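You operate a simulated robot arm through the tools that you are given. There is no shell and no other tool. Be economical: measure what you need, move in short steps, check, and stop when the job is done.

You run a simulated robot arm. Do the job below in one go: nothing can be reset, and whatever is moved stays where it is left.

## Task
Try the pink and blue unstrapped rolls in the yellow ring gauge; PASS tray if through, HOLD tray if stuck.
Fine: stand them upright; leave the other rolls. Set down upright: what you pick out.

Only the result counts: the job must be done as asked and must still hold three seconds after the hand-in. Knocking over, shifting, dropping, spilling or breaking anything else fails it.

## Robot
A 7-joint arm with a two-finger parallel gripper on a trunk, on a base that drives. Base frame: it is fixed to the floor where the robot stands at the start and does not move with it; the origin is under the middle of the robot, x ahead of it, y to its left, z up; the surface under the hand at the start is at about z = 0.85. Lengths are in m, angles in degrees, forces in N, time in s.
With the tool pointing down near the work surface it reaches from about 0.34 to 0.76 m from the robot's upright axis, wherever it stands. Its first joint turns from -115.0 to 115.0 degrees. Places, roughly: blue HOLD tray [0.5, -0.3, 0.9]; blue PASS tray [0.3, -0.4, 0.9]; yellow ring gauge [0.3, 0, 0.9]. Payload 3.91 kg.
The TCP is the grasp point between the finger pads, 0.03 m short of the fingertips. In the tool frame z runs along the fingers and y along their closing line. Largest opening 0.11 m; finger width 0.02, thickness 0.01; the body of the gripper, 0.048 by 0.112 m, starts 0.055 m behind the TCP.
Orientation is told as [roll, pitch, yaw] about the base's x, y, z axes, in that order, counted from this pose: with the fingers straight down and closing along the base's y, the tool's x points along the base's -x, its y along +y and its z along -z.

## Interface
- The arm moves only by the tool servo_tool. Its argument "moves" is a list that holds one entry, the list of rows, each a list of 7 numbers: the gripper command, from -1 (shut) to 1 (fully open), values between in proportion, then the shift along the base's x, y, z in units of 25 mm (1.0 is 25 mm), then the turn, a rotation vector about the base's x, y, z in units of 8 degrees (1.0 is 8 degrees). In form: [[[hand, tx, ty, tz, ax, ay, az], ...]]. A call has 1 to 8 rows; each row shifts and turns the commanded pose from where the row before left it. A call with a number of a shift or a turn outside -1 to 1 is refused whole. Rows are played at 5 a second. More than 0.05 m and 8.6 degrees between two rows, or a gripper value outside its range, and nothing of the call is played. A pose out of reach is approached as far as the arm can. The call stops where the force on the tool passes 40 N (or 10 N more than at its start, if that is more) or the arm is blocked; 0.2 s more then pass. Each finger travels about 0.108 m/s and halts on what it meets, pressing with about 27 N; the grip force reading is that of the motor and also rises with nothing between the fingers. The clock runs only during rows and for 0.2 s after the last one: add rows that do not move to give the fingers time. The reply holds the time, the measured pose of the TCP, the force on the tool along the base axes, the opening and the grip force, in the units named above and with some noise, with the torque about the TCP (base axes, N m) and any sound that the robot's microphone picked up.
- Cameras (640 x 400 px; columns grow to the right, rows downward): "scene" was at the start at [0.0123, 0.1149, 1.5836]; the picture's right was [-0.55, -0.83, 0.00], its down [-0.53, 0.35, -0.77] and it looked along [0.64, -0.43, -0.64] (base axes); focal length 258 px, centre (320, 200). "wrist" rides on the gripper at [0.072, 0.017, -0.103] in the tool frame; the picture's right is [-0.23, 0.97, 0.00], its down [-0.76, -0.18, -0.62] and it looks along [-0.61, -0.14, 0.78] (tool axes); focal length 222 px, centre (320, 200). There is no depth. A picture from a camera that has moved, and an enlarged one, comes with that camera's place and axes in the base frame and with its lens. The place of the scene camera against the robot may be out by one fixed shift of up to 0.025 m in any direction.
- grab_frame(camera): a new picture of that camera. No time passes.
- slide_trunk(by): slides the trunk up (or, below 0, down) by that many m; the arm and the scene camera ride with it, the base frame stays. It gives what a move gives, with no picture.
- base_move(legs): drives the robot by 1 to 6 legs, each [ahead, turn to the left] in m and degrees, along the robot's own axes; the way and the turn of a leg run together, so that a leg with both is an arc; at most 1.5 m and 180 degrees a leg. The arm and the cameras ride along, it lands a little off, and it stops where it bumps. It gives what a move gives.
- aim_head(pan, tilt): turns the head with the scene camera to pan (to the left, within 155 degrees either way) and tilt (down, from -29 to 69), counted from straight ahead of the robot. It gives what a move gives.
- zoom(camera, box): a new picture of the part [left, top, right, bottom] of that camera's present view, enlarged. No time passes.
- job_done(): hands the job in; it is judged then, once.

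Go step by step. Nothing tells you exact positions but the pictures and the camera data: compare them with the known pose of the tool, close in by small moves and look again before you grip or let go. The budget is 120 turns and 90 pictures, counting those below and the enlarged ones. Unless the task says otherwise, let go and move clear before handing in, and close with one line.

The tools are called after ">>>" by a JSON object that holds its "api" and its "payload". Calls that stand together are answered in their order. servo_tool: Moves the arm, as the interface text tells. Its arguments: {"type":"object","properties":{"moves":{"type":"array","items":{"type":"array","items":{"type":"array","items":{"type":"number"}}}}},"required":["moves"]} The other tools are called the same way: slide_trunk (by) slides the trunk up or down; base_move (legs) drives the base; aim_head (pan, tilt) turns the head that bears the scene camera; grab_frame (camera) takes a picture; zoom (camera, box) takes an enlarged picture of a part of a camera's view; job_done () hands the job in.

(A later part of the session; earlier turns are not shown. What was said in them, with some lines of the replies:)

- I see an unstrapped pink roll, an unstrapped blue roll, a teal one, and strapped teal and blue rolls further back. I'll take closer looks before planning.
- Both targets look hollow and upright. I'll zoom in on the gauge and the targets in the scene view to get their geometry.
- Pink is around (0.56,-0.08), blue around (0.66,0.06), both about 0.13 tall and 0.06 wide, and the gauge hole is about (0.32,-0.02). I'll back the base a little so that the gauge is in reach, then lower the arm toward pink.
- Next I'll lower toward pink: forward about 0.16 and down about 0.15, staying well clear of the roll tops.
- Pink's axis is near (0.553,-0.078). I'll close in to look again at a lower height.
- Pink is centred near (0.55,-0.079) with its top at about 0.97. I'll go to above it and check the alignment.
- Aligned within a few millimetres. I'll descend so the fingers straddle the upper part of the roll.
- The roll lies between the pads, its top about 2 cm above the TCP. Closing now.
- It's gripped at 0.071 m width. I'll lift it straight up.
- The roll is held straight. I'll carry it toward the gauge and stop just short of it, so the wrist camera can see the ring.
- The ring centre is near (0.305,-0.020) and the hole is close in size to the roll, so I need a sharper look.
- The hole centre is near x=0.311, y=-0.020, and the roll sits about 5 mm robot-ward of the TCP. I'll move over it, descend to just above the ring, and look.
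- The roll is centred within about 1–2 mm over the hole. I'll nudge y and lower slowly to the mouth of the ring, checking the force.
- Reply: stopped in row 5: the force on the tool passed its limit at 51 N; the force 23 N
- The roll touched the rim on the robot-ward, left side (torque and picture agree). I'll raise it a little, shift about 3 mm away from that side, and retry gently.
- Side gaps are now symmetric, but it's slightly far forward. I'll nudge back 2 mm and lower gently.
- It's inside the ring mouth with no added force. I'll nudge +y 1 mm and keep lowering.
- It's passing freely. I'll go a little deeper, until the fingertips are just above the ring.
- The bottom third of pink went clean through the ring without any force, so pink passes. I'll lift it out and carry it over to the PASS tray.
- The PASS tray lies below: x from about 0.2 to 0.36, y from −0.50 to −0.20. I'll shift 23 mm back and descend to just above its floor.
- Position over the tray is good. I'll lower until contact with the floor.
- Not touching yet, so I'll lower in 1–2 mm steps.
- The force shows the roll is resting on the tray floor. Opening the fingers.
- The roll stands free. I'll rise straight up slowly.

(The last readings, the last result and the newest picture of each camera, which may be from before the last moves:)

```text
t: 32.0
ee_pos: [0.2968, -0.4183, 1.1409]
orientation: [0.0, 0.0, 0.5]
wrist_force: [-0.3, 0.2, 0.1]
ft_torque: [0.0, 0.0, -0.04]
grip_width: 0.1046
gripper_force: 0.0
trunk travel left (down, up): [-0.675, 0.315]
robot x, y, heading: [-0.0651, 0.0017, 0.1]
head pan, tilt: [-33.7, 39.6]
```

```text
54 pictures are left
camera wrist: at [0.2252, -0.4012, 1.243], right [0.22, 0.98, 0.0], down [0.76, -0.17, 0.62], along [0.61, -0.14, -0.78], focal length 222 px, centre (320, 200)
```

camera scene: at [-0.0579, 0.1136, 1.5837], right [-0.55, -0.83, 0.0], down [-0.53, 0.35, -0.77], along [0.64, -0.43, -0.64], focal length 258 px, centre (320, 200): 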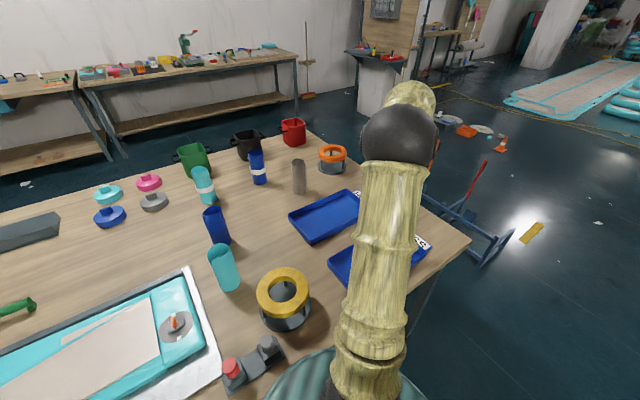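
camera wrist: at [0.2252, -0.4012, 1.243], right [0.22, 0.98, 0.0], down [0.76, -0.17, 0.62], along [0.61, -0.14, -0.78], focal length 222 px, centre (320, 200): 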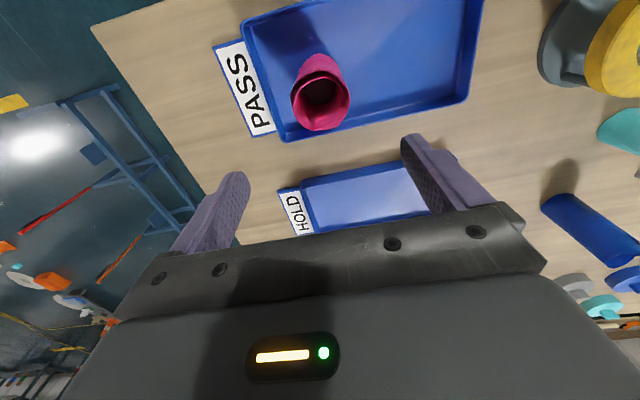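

Pink stands upright in PASS. Next is the blue unstrapped roll near (0.664,0.056); I'll travel over it at the present height.

>>> {"api": "servo_tool", "payload": {"moves": [[[1, 0.65, 0.95, 0, 0, 0, 0], [1, 0.65, 0.95, 0, 0, 0, 0], [1, 0.65, 0.95, 0, 0, 0, 0], [1, 0.65, 0.95, 0, 0, 0, 0], [1, 0.65, 0.95, 0, 0, 0, 0], [1, 0.65, 0.95, 0, 0, 0, 0], [1, 0.65, 0.95, 0, 0, 0, 0], [1, 0.65, 0.95, 0, 0, 0, 0]]]}}

>>> {"api": "servo_tool", "payload": {"moves": [[[1, 0.65, 0.95, 0, 0, 0, 0], [1, 0.65, 0.95, 0, 0, 0, 0], [1, 0.65, 0.95, 0, 0, 0, 0], [1, 0.65, 0.95, 0, 0, 0, 0], [1, 0.65, 0.95, 0, 0, 0, 0], [1, 0.65, 0.95, 0, 0, 0, 0], [1, 0.65, 0.95, 0, 0, 0, 0], [1, 0.65, 0.95, 0, 0, 0, 0]]]}}

>>> {"api": "servo_tool", "payload": {"moves": [[[1, 0.65, 0.95, 0, 0, 0, 0], [1, 0.65, 0.95, 0, 0, 0, 0], [1, 0.65, 0.95, 0, 0, 0, 0], [1, 0, 0, 0, 0, 0, 0]]]}}

>>> {"api": "grab_frame", "payload": {"camera": "wrist"}}

>>> {"api": "grab_frame", "payload": {"camera": "scene"}}

```text
t: 33.8
ee_pos: [0.4287, -0.2248, 1.1398]
orientation: [-0.2, 0.0, 0.4]
wrist_force: [0.3, -0.3, 0.4]
ft_torque: [-0.01, 0.04, -0.01]
grip_width: 0.1102
gripper_force: 0.1
trunk travel left (down, up): [-0.675, 0.315]
robot x, y, heading: [-0.0696, 0.0005, 0.1]
head pan, tilt: [-33.7, 39.6]
```

```text
t: 35.6
ee_pos: [0.557, -0.0343, 1.1387]
orientation: [0.1, 0.0, 0.5]
wrist_force: [0.5, 0.3, -0.4]
ft_torque: [0.01, 0.01, 0.02]
grip_width: 0.1101
gripper_force: 0.2
trunk travel left (down, up): [-0.675, 0.315]
robot x, y, heading: [-0.0707, 0.0026, 0.3]
head pan, tilt: [-33.7, 39.6]
```

```text
t: 36.6
ee_pos: [0.6057, 0.0345, 1.1412]
orientation: [0.0, 0.0, 0.4]
wrist_force: [-0.8, -0.1, 0.2]
ft_torque: [0.02, -0.03, 0.01]
grip_width: 0.11
gripper_force: 0.0
trunk travel left (down, up): [-0.675, 0.315]
robot x, y, heading: [-0.0676, 0.0013, 0.1]
head pan, tilt: [-33.7, 39.6]
```

```text
53 pictures are left
camera wrist: at [0.5342, 0.0504, 1.244], right [0.22, 0.98, 0.0], down [0.76, -0.17, 0.62], along [0.61, -0.14, -0.78], focal length 222 px, centre (320, 200)
```

wrist: 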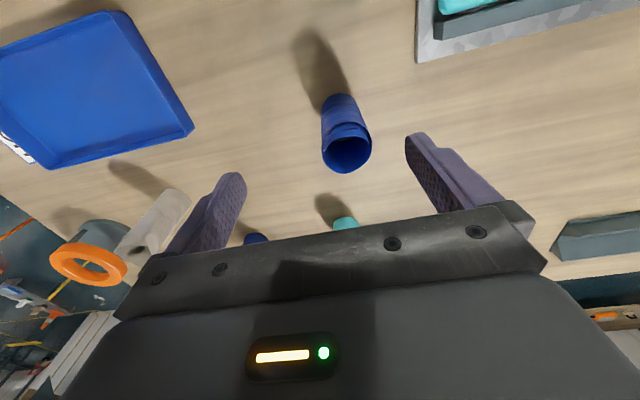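

```text
52 pictures are left
camera scene: at [-0.0585, 0.1149, 1.5836], right [-0.55, -0.83, 0.0], down [-0.53, 0.35, -0.77], along [0.64, -0.43, -0.64], focal length 258 px, centre (320, 200)
```

scene: 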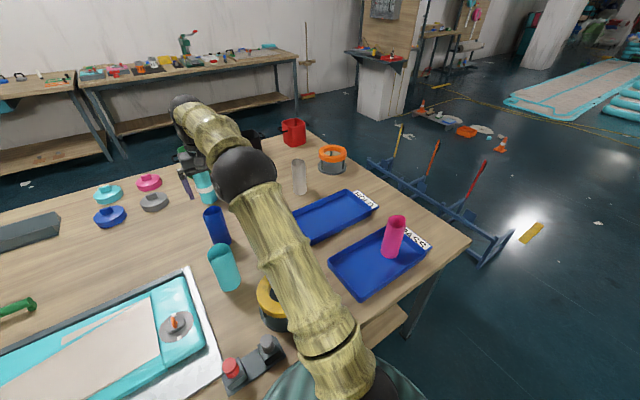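

Blue is centred at about (0.661,0.056). Moving above it and lowering to 1.03.

>>> {"api": "servo_tool", "payload": {"moves": [[[1, 1, 0.4, -0.7, 0, 0, 0], [1, 1, 0.46, -0.9, 0, 0, 0], [1, 0.2, 0, -0.9, 0, 0, 0], [1, 0, 0, -0.9, 0, 0, 0], [1, 0, 0, -0.9, 0, 0, 0], [1, 0, 0, 0, 0, 0, 0]]]}}

>>> {"api": "grab_frame", "payload": {"camera": "wrist"}}

```text
t: 38.0
ee_pos: [0.6616, 0.057, 1.031]
orientation: [0.1, 0.0, 0.6]
wrist_force: [0.3, 0.5, -0.1]
ft_torque: [0.01, -0.03, 0.0]
grip_width: 0.1099
gripper_force: 0.0
trunk travel left (down, up): [-0.675, 0.315]
robot x, y, heading: [-0.0711, 0.0011, 0.0]
head pan, tilt: [-33.7, 39.6]
```

```text
51 pictures are left
camera wrist: at [0.5888, 0.074, 1.1343], right [0.22, 0.98, 0.0], down [0.76, -0.17, 0.62], along [0.61, -0.14, -0.78], focal length 222 px, centre (320, 200)
```

wrist: 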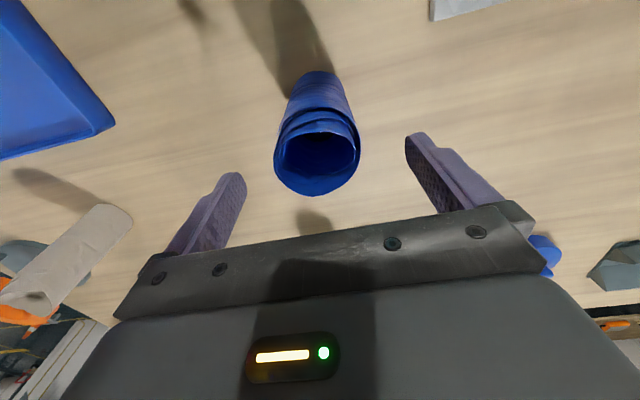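

Well aligned. I'll descend to the same grip height and close.

>>> {"api": "servo_tool", "payload": {"moves": [[[1, 0, -0.08, -0.7, 0, 0, 0], [1, 0, 0, -0.7, 0, 0, 0], [1, 0, 0, -0.7, 0, 0, 0], [1, 0, 0, -0.5, 0, 0, 0], [1, 0, 0, 0, 0, 0, 0]]]}}

>>> {"api": "grab_frame", "payload": {"camera": "wrist"}}

```text
t: 39.2
ee_pos: [0.6615, 0.0559, 0.9669]
orientation: [-0.1, 0.1, 0.5]
wrist_force: [0.3, 0.6, 0.0]
ft_torque: [-0.02, -0.03, -0.03]
grip_width: 0.11
gripper_force: 0.1
trunk travel left (down, up): [-0.675, 0.315]
robot x, y, heading: [-0.0722, 0.0, 0.2]
head pan, tilt: [-33.7, 39.6]
```

```text
50 pictures are left
camera wrist: at [0.5886, 0.0727, 1.07], right [0.22, 0.98, 0.0], down [0.76, -0.17, 0.62], along [0.61, -0.14, -0.78], focal length 222 px, centre (320, 200)
```

wrist: 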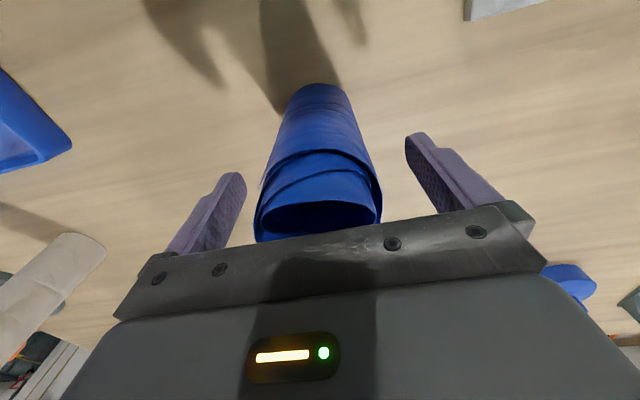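

>>> {"api": "servo_tool", "payload": {"moves": [[[0.3, 0, 0, 0, 0, 0, 0], [0, 0, 0, 0, 0, 0, 0], [-0.4, 0, 0, 0, 0, 0, 0], [-0.4, 0, 0, 0, 0, 0, 0], [-0.4, 0, 0, 0, 0, 0, 0]]]}}

>>> {"api": "servo_tool", "payload": {"moves": [[[-0.4, 0, 0, 0.5, 0, 0, 0], [-0.4, 0, 0, 1, 0, 0, 0], [-0.4, 0, 0, 1, 0, 0, 0], [-0.4, 0, 0, 1, 0, 0, 0], [-0.4, 0, 0, 1, 0, 0, 0], [-0.4, 0, 0, 1, 0, 0, 0], [-0.4, 0, 0, 1, 0, 0, 0], [-0.4, 0, 0, 1, 0, 0, 0]]]}}

>>> {"api": "grab_frame", "payload": {"camera": "wrist"}}

```text
t: 40.4
ee_pos: [0.6605, 0.0563, 0.966]
orientation: [0.0, 0.0, 0.5]
wrist_force: [0.2, -2.0, -0.2]
ft_torque: [-0.03, 0.02, -0.04]
grip_width: 0.0706
gripper_force: 27.0
trunk travel left (down, up): [-0.675, 0.315]
robot x, y, heading: [-0.0705, 0.0006, 0.2]
head pan, tilt: [-33.7, 39.6]
```

```text
t: 42.2
ee_pos: [0.6406, 0.053, 1.1464]
orientation: [0.1, 0.1, 0.5]
wrist_force: [0.1, -0.3, -3.2]
ft_torque: [0.05, 0.06, -0.02]
grip_width: 0.0709
gripper_force: 27.2
out of reach, approached as far as the arm can: row 6, 7, 8
trunk travel left (down, up): [-0.675, 0.315]
robot x, y, heading: [-0.0734, -0.0033, -0.2]
head pan, tilt: [-33.7, 39.6]
```

```text
49 pictures are left
camera wrist: at [0.5685, 0.07, 1.2491], right [0.22, 0.98, 0.0], down [0.76, -0.17, 0.62], along [0.61, -0.14, -0.78], focal length 222 px, centre (320, 200)
```

wrist: 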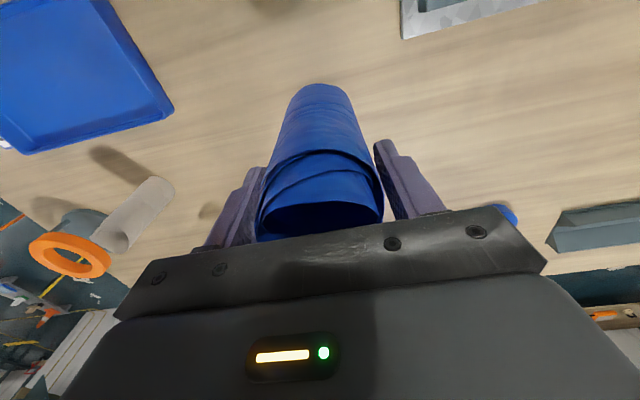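

Blue is gripped at 0.071 m too and lifted. Carrying it to the gauge.

>>> {"api": "servo_tool", "payload": {"moves": [[[-0.4, -0.9, -0.5, 0.1, 0, 0, 0], [-0.4, -0.9, -0.5, 0.2, 0, 0, 0], [-0.4, -1, -0.5, 0, 0, 0, 0], [-0.4, -1, -0.5, 0, 0, 0, 0], [-0.4, -1, -0.4, 0, 0, 0, 0], [-0.4, -1, -0.4, 0, 0, 0, 0], [-0.4, -1, -0.3, 0, 0, 0, 0], [-0.4, -1, 0, 0, 0, 0, 0]]]}}

>>> {"api": "servo_tool", "payload": {"moves": [[[-0.4, -1, 0, 0, 0, 0, 0], [-0.4, -1, 0, 0, 0, 0, 0], [-0.4, -1, 0, 0, 0, 0, 0], [-0.4, -0.8, 0, 0, 0, 0, 0], [-0.4, 0, 0, 0, 0, 0, 0]]]}}

>>> {"api": "zoom", "payload": {"camera": "wrist", "box": [220, 0, 420, 125]}}

```text
t: 44.0
ee_pos: [0.4441, -0.0249, 1.1535]
orientation: [0.1, 0.0, 0.6]
wrist_force: [-0.1, 0.2, -3.8]
ft_torque: [0.0, -0.03, 0.0]
grip_width: 0.0707
gripper_force: 27.2
trunk travel left (down, up): [-0.675, 0.315]
robot x, y, heading: [-0.0722, -0.0018, 0.2]
head pan, tilt: [-33.7, 39.6]
```

```text
t: 45.2
ee_pos: [0.3505, -0.0234, 1.155]
orientation: [0.0, 0.0, 0.6]
wrist_force: [-0.3, -0.3, -3.6]
ft_torque: [0.02, -0.03, 0.0]
grip_width: 0.0706
gripper_force: 26.6
trunk travel left (down, up): [-0.675, 0.315]
robot x, y, heading: [-0.0727, -0.0, -0.1]
head pan, tilt: [-33.7, 39.6]
```

```text
3.20 times, centred on (320, 62) of wrist
camera zoom: at [0.2774, -0.0069, 1.2574], right [0.22, 0.98, 0.0], down [0.76, -0.17, 0.62], along [0.61, -0.14, -0.78], focal length 711 px, centre (320, 640)
```

zoom: 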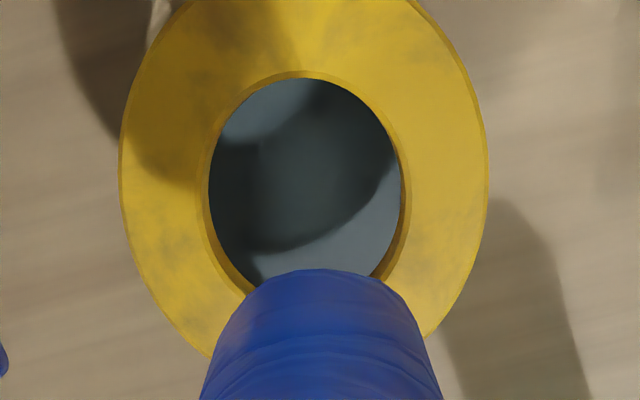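

Blue sits about 6 mm differently in the grip than pink did, so I target TCP x≈0.314. Moving over the hole and lowering to just above the ring.

>>> {"api": "servo_tool", "payload": {"moves": [[[-0.4, -0.76, 0, 0, 0, 0, 0], [-0.4, -0.7, 0, 0, 0, 0, 0], [-0.4, 0, 0, -1, 0, 0, 0], [-0.4, 0, 0, -1, 0, 0, 0], [-0.4, 0, 0, -1, 0, 0, 0], [-0.4, 0, 0, -0.4, 0, 0, 0], [-0.4, 0, 0, 0, 0, 0, 0]]]}}

>>> {"api": "zoom", "payload": {"camera": "wrist", "box": [220, 20, 420, 145]}}

>>> {"api": "zoom", "payload": {"camera": "scene", "box": [220, 240, 340, 340]}}

```text
t: 46.8
ee_pos: [0.3139, -0.0248, 1.0685]
orientation: [0.0, 0.0, 0.5]
wrist_force: [0.6, -0.4, -3.1]
ft_torque: [0.03, 0.02, 0.01]
grip_width: 0.0707
gripper_force: 26.5
trunk travel left (down, up): [-0.675, 0.315]
robot x, y, heading: [-0.0673, 0.0024, 0.2]
head pan, tilt: [-33.7, 39.6]
```

```text
3.20 times, centred on (320, 82) of wrist
camera zoom: at [0.241, -0.0078, 1.1721], right [0.22, 0.98, 0.0], down [0.76, -0.17, 0.62], along [0.61, -0.14, -0.78], focal length 711 px, centre (320, 576)
```

zoom: 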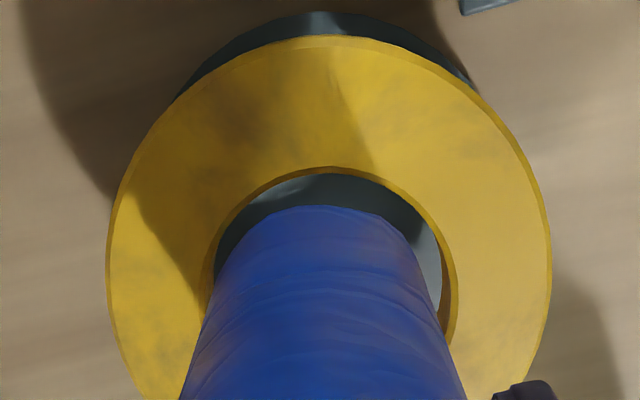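

```text
4.00 times, centred on (280, 290) of scene
camera zoom: at [-0.0581, 0.1149, 1.5836], right [-0.55, -0.83, 0.0], down [-0.53, 0.35, -0.77], along [0.64, -0.43, -0.64], focal length 1030 px, centre (480, -160)
```

zoom: 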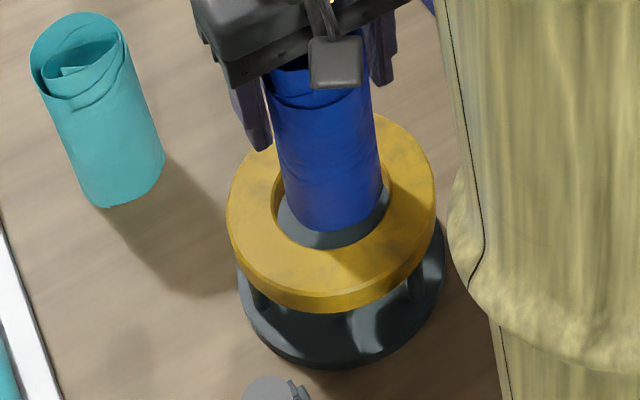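

It needs about 2.5 mm back and 1 mm left. Applying that, then lowering gently into the ring.

>>> {"api": "servo_tool", "payload": {"moves": [[[-0.4, -0.09, 0.06, 0, 0, 0, 0], [-0.4, 0, 0, -0.3, 0, 0, 0], [-0.4, 0, 0, -0.2, 0, 0, 0], [-0.4, 0, 0, -0.2, 0, 0, 0], [-0.4, 0, 0, -0.2, 0, 0, 0], [-0.4, 0, 0, -0.2, 0, 0, 0], [-0.4, 0, 0, 0, 0, 0, 0]]]}}

>>> {"api": "zoom", "payload": {"camera": "wrist", "box": [220, 20, 420, 145]}}

>>> {"api": "zoom", "payload": {"camera": "scene", "box": [220, 240, 340, 340]}}

```text
t: 47.6
ee_pos: [0.3109, -0.0228, 1.0599]
orientation: [-0.1, -0.7, 0.5]
wrist_force: [-3.2, 0.0, 23.2]
ft_torque: [0.18, 1.27, 0.03]
grip_width: 0.0708
gripper_force: 26.7
trunk travel left (down, up): [-0.675, 0.315]
robot x, y, heading: [-0.0714, -0.0015, 0.2]
head pan, tilt: [-33.7, 39.6]
stopped in row 4: the force on the tool passed its limit at 49 N (the readings are from after the stop); the commanded pose is now the measured one
```

```text
3.20 times, centred on (320, 82) of wrist
camera zoom: at [0.2387, -0.0058, 1.1623], right [0.22, 0.98, 0.0], down [0.76, -0.17, 0.63], along [0.62, -0.14, -0.78], focal length 711 px, centre (320, 576)
```

zoom: 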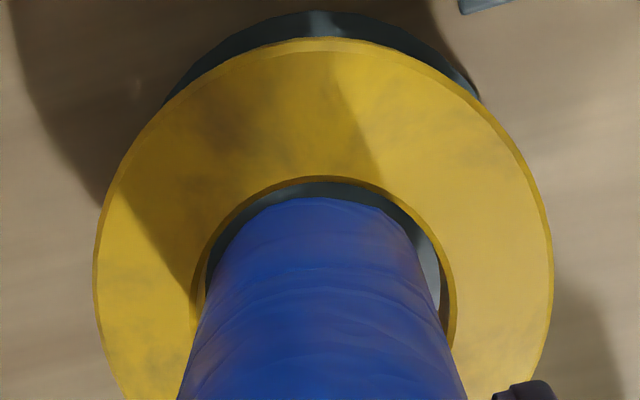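

```text
4.00 times, centred on (280, 290) of scene
camera zoom: at [-0.0604, 0.115, 1.5839], right [-0.55, -0.83, 0.0], down [-0.53, 0.35, -0.77], along [0.64, -0.43, -0.64], focal length 1030 px, centre (480, -160)
```

zoom: 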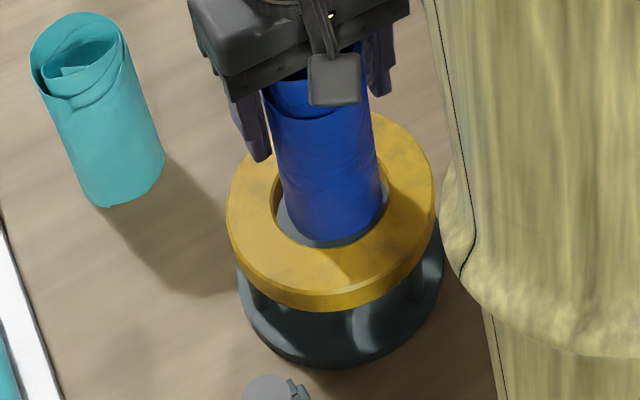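

It touched on the robot-ward rim only, so I over-corrected x. I'll raise slightly, move forward 4 mm and retry.

>>> {"api": "servo_tool", "payload": {"moves": [[[-0.4, 0, 0, 0.4, 0, 0, 0], [-0.4, 0.15, 0, 0, 0, 0.08, 0], [-0.4, 0, 0, 0, 0, 0, 0]]]}}

>>> {"api": "servo_tool", "payload": {"moves": [[[-0.4, 0, 0, -0.2, 0, 0, 0], [-0.4, 0, 0, -0.2, 0, 0, 0], [-0.4, 0, 0, -0.2, 0, 0, 0], [-0.4, 0, 0, -0.2, 0, 0, 0], [-0.4, 0, 0, -0.2, 0, 0, 0], [-0.4, 0, 0, 0, 0, 0, 0]]]}}

>>> {"api": "zoom", "payload": {"camera": "wrist", "box": [220, 20, 420, 145]}}

>>> {"api": "zoom", "payload": {"camera": "scene", "box": [220, 240, 340, 340]}}

```text
t: 48.4
ee_pos: [0.3168, -0.0237, 1.0688]
orientation: [0.0, 0.1, 0.6]
wrist_force: [0.3, 0.0, -2.9]
ft_torque: [0.02, -0.02, -0.02]
grip_width: 0.0708
gripper_force: 27.2
trunk travel left (down, up): [-0.675, 0.315]
robot x, y, heading: [-0.0707, 0.0014, 0.4]
head pan, tilt: [-33.7, 39.6]
```

```text
t: 49.8
ee_pos: [0.3166, -0.022, 1.0429]
orientation: [-0.1, 0.2, 0.4]
wrist_force: [-0.3, 0.3, -3.9]
ft_torque: [-0.04, -0.02, 0.02]
grip_width: 0.0706
gripper_force: 27.4
trunk travel left (down, up): [-0.675, 0.315]
robot x, y, heading: [-0.0688, -0.0031, -0.1]
head pan, tilt: [-33.7, 39.6]
```

```text
3.20 times, centred on (320, 82) of wrist
camera zoom: at [0.2451, -0.0053, 1.1468], right [0.22, 0.98, 0.0], down [0.76, -0.17, 0.62], along [0.61, -0.14, -0.78], focal length 711 px, centre (320, 576)
```

zoom: 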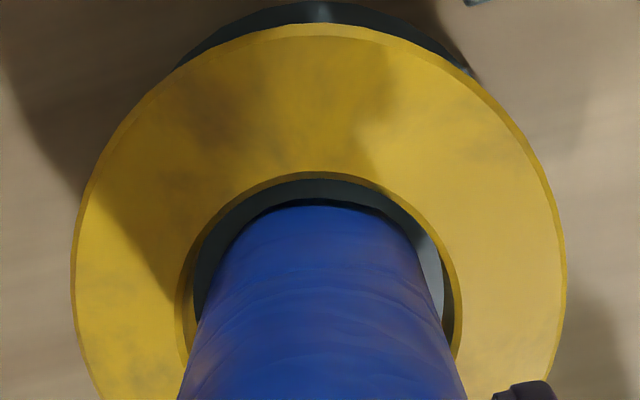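

```text
4.00 times, centred on (280, 290) of scene
camera zoom: at [-0.058, 0.1149, 1.5836], right [-0.55, -0.83, 0.0], down [-0.53, 0.35, -0.77], along [0.64, -0.43, -0.64], focal length 1030 px, centre (480, -160)
```

zoom: 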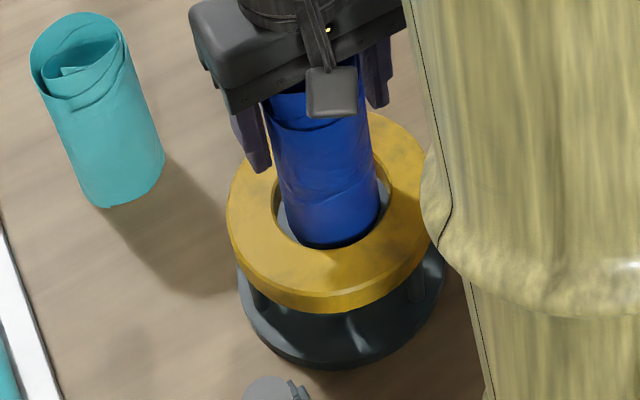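

Blue has entered the mouth without force. Lowering further.

>>> {"api": "servo_tool", "payload": {"moves": [[[-0.4, 0, 0, -0.3, 0, 0, 0], [-0.4, 0, 0, -0.3, 0, 0, 0], [-0.4, 0, 0, -0.3, 0, 0, 0], [-0.4, 0, 0, -0.3, 0, 0, 0], [-0.4, 0, 0, -0.3, 0, 0, 0], [-0.4, 0, 0, 0, 0, 0, 0]]]}}

>>> {"api": "zoom", "payload": {"camera": "wrist", "box": [200, 40, 440, 190]}}

>>> {"api": "zoom", "payload": {"camera": "scene", "box": [220, 240, 340, 340]}}

```text
t: 51.2
ee_pos: [0.3155, -0.0232, 1.0076]
orientation: [-0.1, 0.3, 0.5]
wrist_force: [0.8, -0.4, -4.6]
ft_torque: [0.03, 0.02, 0.02]
grip_width: 0.0709
gripper_force: 27.1
trunk travel left (down, up): [-0.675, 0.315]
robot x, y, heading: [-0.0693, -0.0023, 0.3]
head pan, tilt: [-33.7, 39.6]
```

```text
2.67 times, centred on (320, 115) of wrist
camera zoom: at [0.2454, -0.0058, 1.1099], right [0.22, 0.98, 0.0], down [0.77, -0.17, 0.62], along [0.61, -0.14, -0.78], focal length 592 px, centre (320, 427)
```

zoom: 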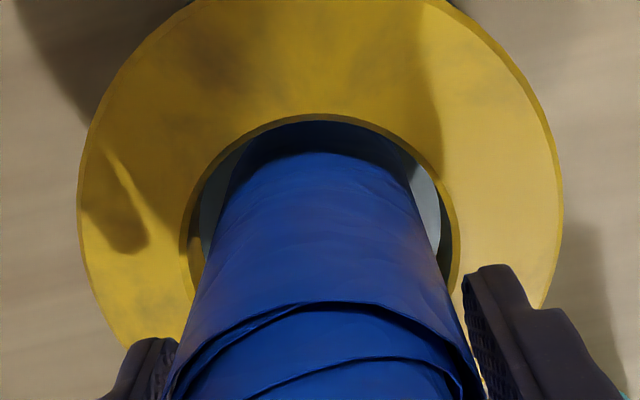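

```text
4.00 times, centred on (280, 290) of scene
camera zoom: at [-0.058, 0.1149, 1.5836], right [-0.55, -0.83, 0.0], down [-0.53, 0.35, -0.77], along [0.64, -0.43, -0.64], focal length 1030 px, centre (480, -160)
```

zoom: 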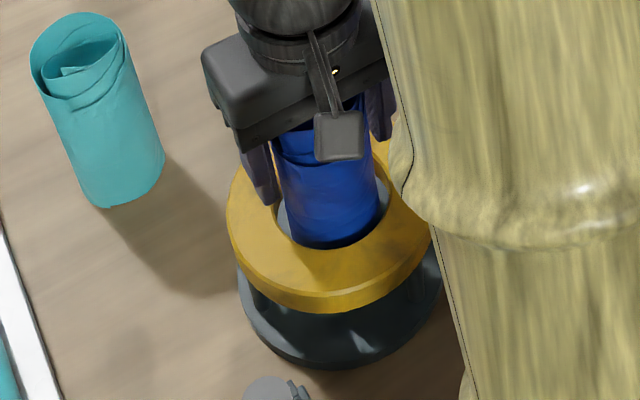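

Blue slides through freely too. I'll go to the same depth as pink to confirm.

>>> {"api": "servo_tool", "payload": {"moves": [[[-0.4, 0, 0, -0.3, 0, 0, 0], [-0.4, 0, 0, -0.3, 0, 0, 0], [-0.4, 0, 0, -0.25, 0, 0, 0], [-0.4, 0, 0, 0, 0, 0, 0]]]}}

>>> {"api": "zoom", "payload": {"camera": "scene", "box": [220, 240, 340, 340]}}

```text
t: 52.2
ee_pos: [0.3163, -0.0234, 0.9855]
orientation: [-0.1, 0.3, 0.6]
wrist_force: [-0.6, 0.4, -2.8]
ft_torque: [-0.03, -0.01, 0.03]
grip_width: 0.0709
gripper_force: 27.6
trunk travel left (down, up): [-0.675, 0.315]
robot x, y, heading: [-0.07, 0.0007, 0.1]
head pan, tilt: [-33.7, 39.6]
```

```text
4.00 times, centred on (280, 290) of scene
camera zoom: at [-0.058, 0.1149, 1.5836], right [-0.55, -0.83, 0.0], down [-0.53, 0.35, -0.77], along [0.64, -0.43, -0.64], focal length 1030 px, centre (480, -160)
```

zoom: 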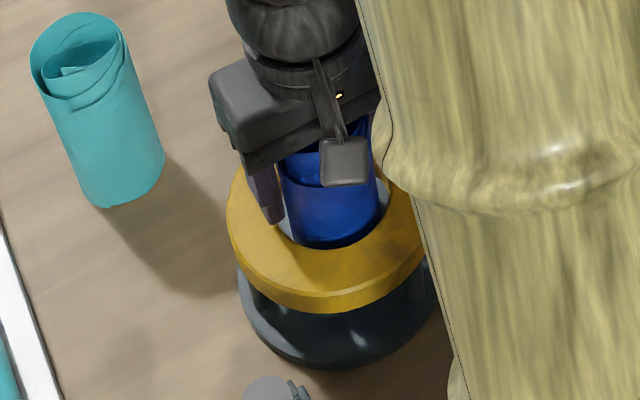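

Blue passes as well. Lifting it out, then across to the free part of the PASS tray at y≈−0.28.

>>> {"api": "servo_tool", "payload": {"moves": [[[-0.4, 0, 0, 0.5, 0, -0.03, 0], [-0.4, 0, 0, 0.8, 0, 0, 0], [-0.4, 0, 0, 0.9, 0, 0, 0], [-0.4, 0, 0, 1, 0, 0, 0], [-0.4, 0, 0, 1, 0, 0, 0], [-0.4, 0, 0, 1, 0, 0, 0], [-0.4, 0, 0, 1, 0, 0, 0], [-0.4, 0, 0, 0.7, 0, 0, 0]]]}}

>>> {"api": "servo_tool", "payload": {"moves": [[[-0.4, 0, -0.7, 0, 0, 0, 0], [-0.4, 0, -1, 0, 0, 0, 0], [-0.4, 0, -1, 0, 0, 0, 0], [-0.4, 0, -1, 0, 0, 0, 0], [-0.4, -0.2, -1, 0, 0, 0, 0], [-0.4, -0.3, -1, 0, 0, 0, 0], [-0.4, -0.3, -1, 0, 0, 0, 0], [-0.4, -0.1, -1, 0, 0, 0, 0]]]}}

>>> {"api": "servo_tool", "payload": {"moves": [[[-0.4, 0, -1, 0, 0, 0, 0], [-0.4, 0, -1, 0, 0, 0, 0], [-0.4, 0, -0.6, 0, 0, 0, 0], [-0.4, 0, 0, 0, 0, 0, 0]]]}}

>>> {"api": "grab_frame", "payload": {"camera": "wrist"}}

>>> {"api": "grab_frame", "payload": {"camera": "scene"}}

```text
t: 54.0
ee_pos: [0.3175, -0.0223, 1.1576]
orientation: [-0.1, 0.0, 0.6]
wrist_force: [0.3, -0.3, -3.0]
ft_torque: [0.01, -0.03, 0.01]
grip_width: 0.0706
gripper_force: 26.8
trunk travel left (down, up): [-0.675, 0.315]
robot x, y, heading: [-0.0681, 0.0017, 0.1]
head pan, tilt: [-33.7, 39.6]
```

```text
t: 55.8
ee_pos: [0.295, -0.2179, 1.1564]
orientation: [0.0, -0.1, 0.4]
wrist_force: [0.1, -0.4, -2.4]
ft_torque: [0.03, 0.0, 0.01]
grip_width: 0.071
gripper_force: 27.0
trunk travel left (down, up): [-0.675, 0.315]
robot x, y, heading: [-0.0715, -0.0012, 0.2]
head pan, tilt: [-33.7, 39.6]
```

```text
t: 56.8
ee_pos: [0.2955, -0.2818, 1.1545]
orientation: [0.0, -0.1, 0.5]
wrist_force: [0.1, 0.5, -3.5]
ft_torque: [-0.01, -0.02, 0.02]
grip_width: 0.0707
gripper_force: 26.8
trunk travel left (down, up): [-0.675, 0.315]
robot x, y, heading: [-0.0687, 0.0011, -0.0]
head pan, tilt: [-33.7, 39.6]
```

```text
38 pictures are left
camera wrist: at [0.2233, -0.2637, 1.2587], right [0.22, 0.98, 0.0], down [0.76, -0.17, 0.62], along [0.61, -0.14, -0.78], focal length 222 px, centre (320, 200)
```

wrist: 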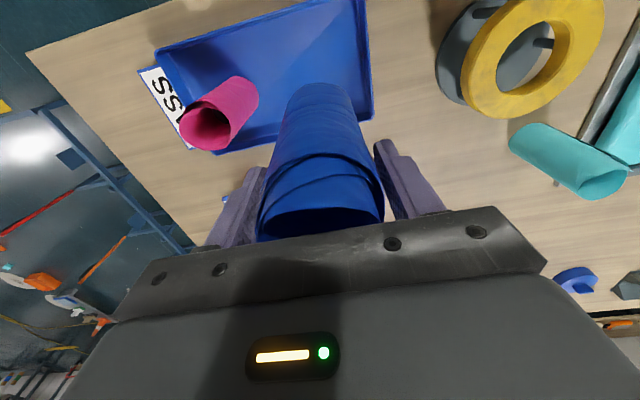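

```text
37 pictures are left
camera scene: at [-0.0581, 0.1148, 1.5836], right [-0.55, -0.83, 0.0], down [-0.53, 0.35, -0.77], along [0.64, -0.43, -0.64], focal length 258 px, centre (320, 200)
```

scene: 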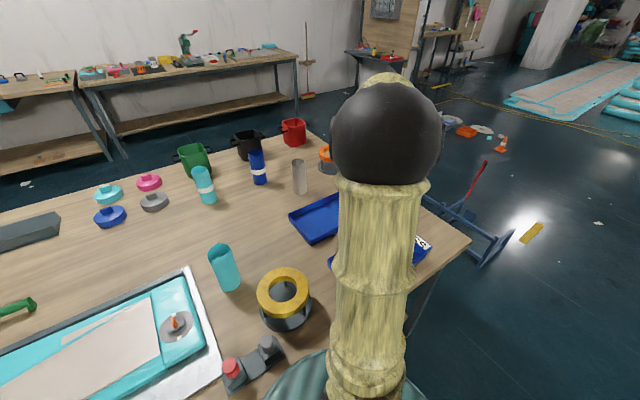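

The spot is clear beside pink. Lowering toward the tray floor.

>>> {"api": "servo_tool", "payload": {"moves": [[[-0.4, -0.1, 0.25, -0.8, 0, 0, 0], [-0.4, 0, 0, -1, 0, 0, 0], [-0.4, 0, 0, -1, 0, 0, 0], [-0.4, 0, 0, -1, 0, 0, 0], [-0.4, 0, 0, -1, 0, 0, 0], [-0.4, 0, 0, -1, 0, 0, 0], [-0.4, 0, 0, -0.8, 0, 0, 0], [-0.4, 0, 0, -0.3, 0, 0, 0]]]}}

>>> {"api": "grab_frame", "payload": {"camera": "wrist"}}

```text
t: 58.6
ee_pos: [0.293, -0.2731, 0.9845]
orientation: [0.0, 0.0, 0.6]
wrist_force: [-0.4, -0.4, -2.8]
ft_torque: [-0.02, -0.04, -0.01]
grip_width: 0.071
gripper_force: 27.8
trunk travel left (down, up): [-0.675, 0.315]
robot x, y, heading: [-0.0716, -0.001, -0.1]
head pan, tilt: [-33.7, 39.6]
```

```text
36 pictures are left
camera wrist: at [0.2204, -0.2569, 1.0872], right [0.22, 0.98, 0.0], down [0.76, -0.17, 0.62], along [0.61, -0.14, -0.78], focal length 222 px, centre (320, 200)
```

wrist: 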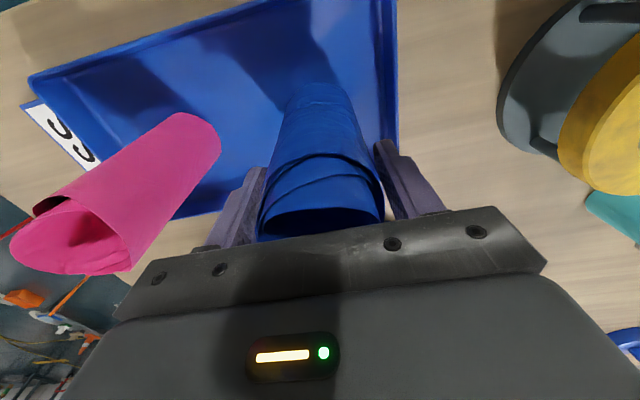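

>>> {"api": "servo_tool", "payload": {"moves": [[[-0.4, 0, 0, -0.2, 0, 0, 0], [-0.4, 0, 0, -0.12, 0, 0, 0], [-0.4, 0, 0, -0.1, 0, 0, 0], [-0.4, 0, 0, -0.06, 0, 0, 0], [-0.4, 0, 0, 0, 0, 0, 0]]]}}

```text
t: 59.8
ee_pos: [0.2924, -0.2742, 0.9714]
orientation: [0.0, -0.1, 0.4]
wrist_force: [0.8, 0.0, -3.6]
ft_torque: [-0.02, -0.01, -0.03]
grip_width: 0.0708
gripper_force: 26.8
trunk travel left (down, up): [-0.675, 0.315]
robot x, y, heading: [-0.0659, 0.0009, 0.3]
head pan, tilt: [-33.7, 39.6]
```

No contact yet; a few smaller steps down.

>>> {"api": "servo_tool", "payload": {"moves": [[[-0.4, 0, 0, -0.06, 0, 0, 0], [-0.4, 0, 0, -0.04, 0, 0, 0], [-0.4, 0, 0, 0, 0, 0, 0]]]}}

```text
t: 60.6
ee_pos: [0.2921, -0.2746, 0.9703]
orientation: [-0.1, -0.2, 0.5]
wrist_force: [-0.9, -1.4, 5.9]
ft_torque: [-0.12, -0.23, -0.02]
grip_width: 0.0707
gripper_force: 26.7
trunk travel left (down, up): [-0.675, 0.315]
robot x, y, heading: [-0.0724, 0.0002, -0.1]
head pan, tilt: [-33.7, 39.6]
```

Blue is resting on the floor. Opening just enough to release.

>>> {"api": "servo_tool", "payload": {"moves": [[[0.35, 0, 0, 0, 0, 0, 0], [0.5, 0, 0, 0, 0, 0, 0], [0.75, 0, 0, 0, 0, 0, 0], [0.75, 0, 0, 0, 0, 0, 0]]]}}

>>> {"api": "grab_frame", "payload": {"camera": "wrist"}}

```text
t: 61.6
ee_pos: [0.293, -0.2736, 0.9691]
orientation: [-0.1, -0.1, 0.5]
wrist_force: [0.1, -0.5, -0.8]
ft_torque: [0.03, 0.02, -0.03]
grip_width: 0.0964
gripper_force: 0.0
trunk travel left (down, up): [-0.675, 0.315]
robot x, y, heading: [-0.0682, -0.0001, -0.0]
head pan, tilt: [-33.7, 39.6]
```

```text
35 pictures are left
camera wrist: at [0.22, -0.2568, 1.0724], right [0.22, 0.98, 0.0], down [0.76, -0.17, 0.62], along [0.61, -0.14, -0.78], focal length 222 px, centre (320, 200)
```

wrist: 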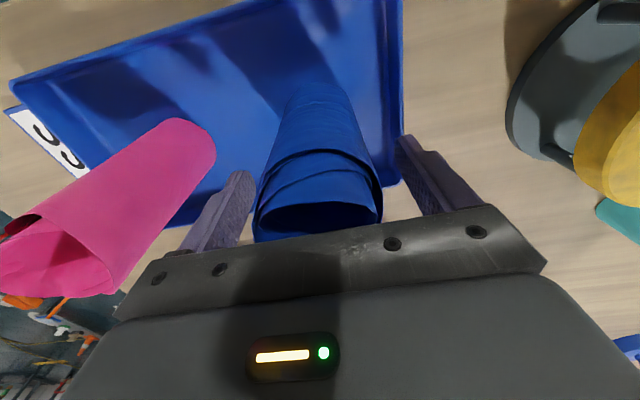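

Released and free of both fingers. Rising straight up and then moving aside for a look.

>>> {"api": "servo_tool", "payload": {"moves": [[[0.75, 0, 0, 0.3, 0, 0, 0], [0.75, 0, 0, 0.5, 0, 0, 0], [0.75, 0, 0, 1, 0, 0, 0], [0.75, 0, 0, 1, 0, 0, 0], [0.75, 0, 0, 1, 0, 0, 0], [0.75, 0, 0, 1, 0, 0, 0], [0.75, 0, 0, 1, 0, 0, 0], [0.75, 0, 0, 1, 0, 0, 0]]]}}

>>> {"api": "servo_tool", "payload": {"moves": [[[0.75, 0.6, 1, 0.5, 0, 0, 0], [0.75, 0.6, 1, 0.5, 0, 0, 0], [0.75, 0.6, 1, 0.5, 0, 0, 0], [0.75, 0.6, 1, 0, 0, 0, 0], [0.75, 0.6, 1, 0, 0, 0, 0], [0.75, 0.6, 1, 0, 0, 0, 0], [0.75, 0.6, 1, 0, 0, 0, 0], [0.75, 0, 1, 0, 0, 0, 0]]]}}

>>> {"api": "grab_frame", "payload": {"camera": "wrist"}}

>>> {"api": "grab_frame", "payload": {"camera": "scene"}}

```text
t: 63.4
ee_pos: [0.2916, -0.2758, 1.1406]
orientation: [-0.1, 0.0, 0.4]
wrist_force: [-0.8, 0.4, 0.4]
ft_torque: [0.02, 0.0, -0.04]
grip_width: 0.096
gripper_force: 0.1
trunk travel left (down, up): [-0.675, 0.315]
robot x, y, heading: [-0.0722, -0.0023, 0.2]
head pan, tilt: [-33.7, 39.6]
```

```text
t: 65.2
ee_pos: [0.3976, -0.0722, 1.179]
orientation: [-0.1, -0.1, 0.5]
wrist_force: [0.0, 0.2, -0.4]
ft_torque: [-0.04, -0.01, -0.03]
grip_width: 0.0964
gripper_force: 0.0
trunk travel left (down, up): [-0.675, 0.315]
robot x, y, heading: [-0.0658, 0.0023, -0.2]
head pan, tilt: [-33.7, 39.6]
```

```text
34 pictures are left
camera wrist: at [0.3244, -0.0551, 1.2818], right [0.22, 0.98, 0.0], down [0.76, -0.17, 0.62], along [0.61, -0.14, -0.78], focal length 222 px, centre (320, 200)
```

wrist: 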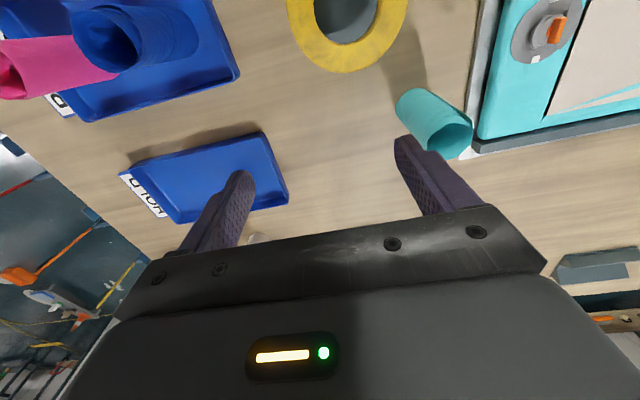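

```text
33 pictures are left
camera scene: at [-0.0585, 0.1154, 1.5836], right [-0.55, -0.83, 0.0], down [-0.53, 0.35, -0.77], along [0.64, -0.43, -0.64], focal length 258 px, centre (320, 200)
```

scene: 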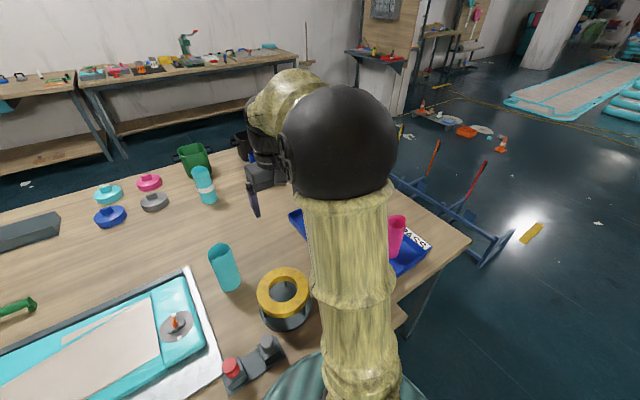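

Both are in PASS; I'll move the arm a bit further left for a clear check of the tray.

>>> {"api": "servo_tool", "payload": {"moves": [[[0.75, 0.8, 1, 0, 0, 0, 0], [0.75, 0.8, 1, 0, 0, 0, 0], [0.75, 0.8, 1, 0, 0, 0, 0], [0.75, 0.8, 1, 0, 0, 0, 0], [0.75, 0.8, 1, 0, 0, 0, 0], [0.75, 0.4, 1, 0, 0, 0, 0]]]}}

>>> {"api": "grab_frame", "payload": {"camera": "scene"}}

>>> {"api": "zoom", "payload": {"camera": "scene", "box": [280, 170, 460, 310]}}

```text
t: 66.6
ee_pos: [0.508, 0.0772, 1.1772]
orientation: [0.0, -0.1, 0.5]
wrist_force: [0.8, 0.4, -0.4]
ft_torque: [-0.02, 0.03, 0.02]
grip_width: 0.0962
gripper_force: 0.0
trunk travel left (down, up): [-0.675, 0.315]
robot x, y, heading: [-0.0685, -0.0009, 0.2]
head pan, tilt: [-33.7, 39.6]
```

```text
32 pictures are left
camera scene: at [-0.0579, 0.1156, 1.5836], right [-0.55, -0.83, 0.0], down [-0.53, 0.35, -0.77], along [0.64, -0.43, -0.64], focal length 258 px, centre (320, 200)
```

scene: 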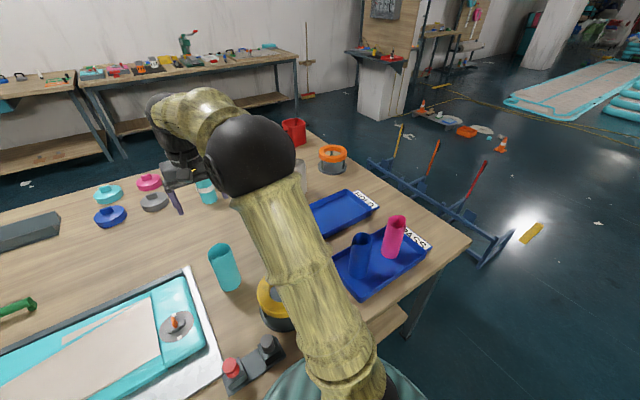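

```text
2.86 times, centred on (370, 240) of scene
camera zoom: at [-0.0579, 0.1156, 1.5836], right [-0.55, -0.83, 0.0], down [-0.53, 0.35, -0.77], along [0.64, -0.43, -0.64], focal length 736 px, centre (177, 86)
```

zoom: 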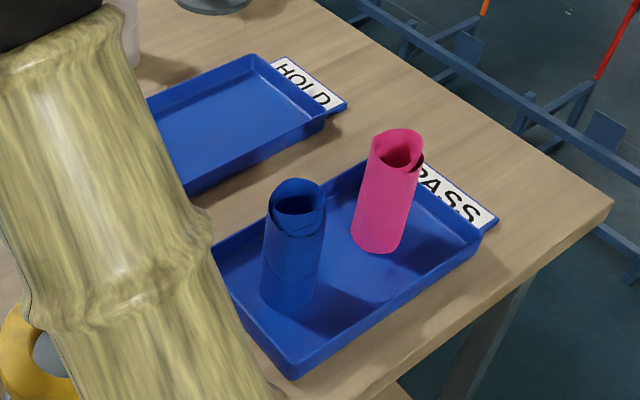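

Both rolls stand upright inside the PASS tray, the gauge and the other rolls are where they were, and the arm is clear. Handing in.

>>> {"api": "job_done", "payload": {}}

```text
The job is handed in.
```

The pink and blue unstrapped rolls both passed freely through the yellow ring gauge and now stand upright in the PASS tray; the other rolls were left alone.
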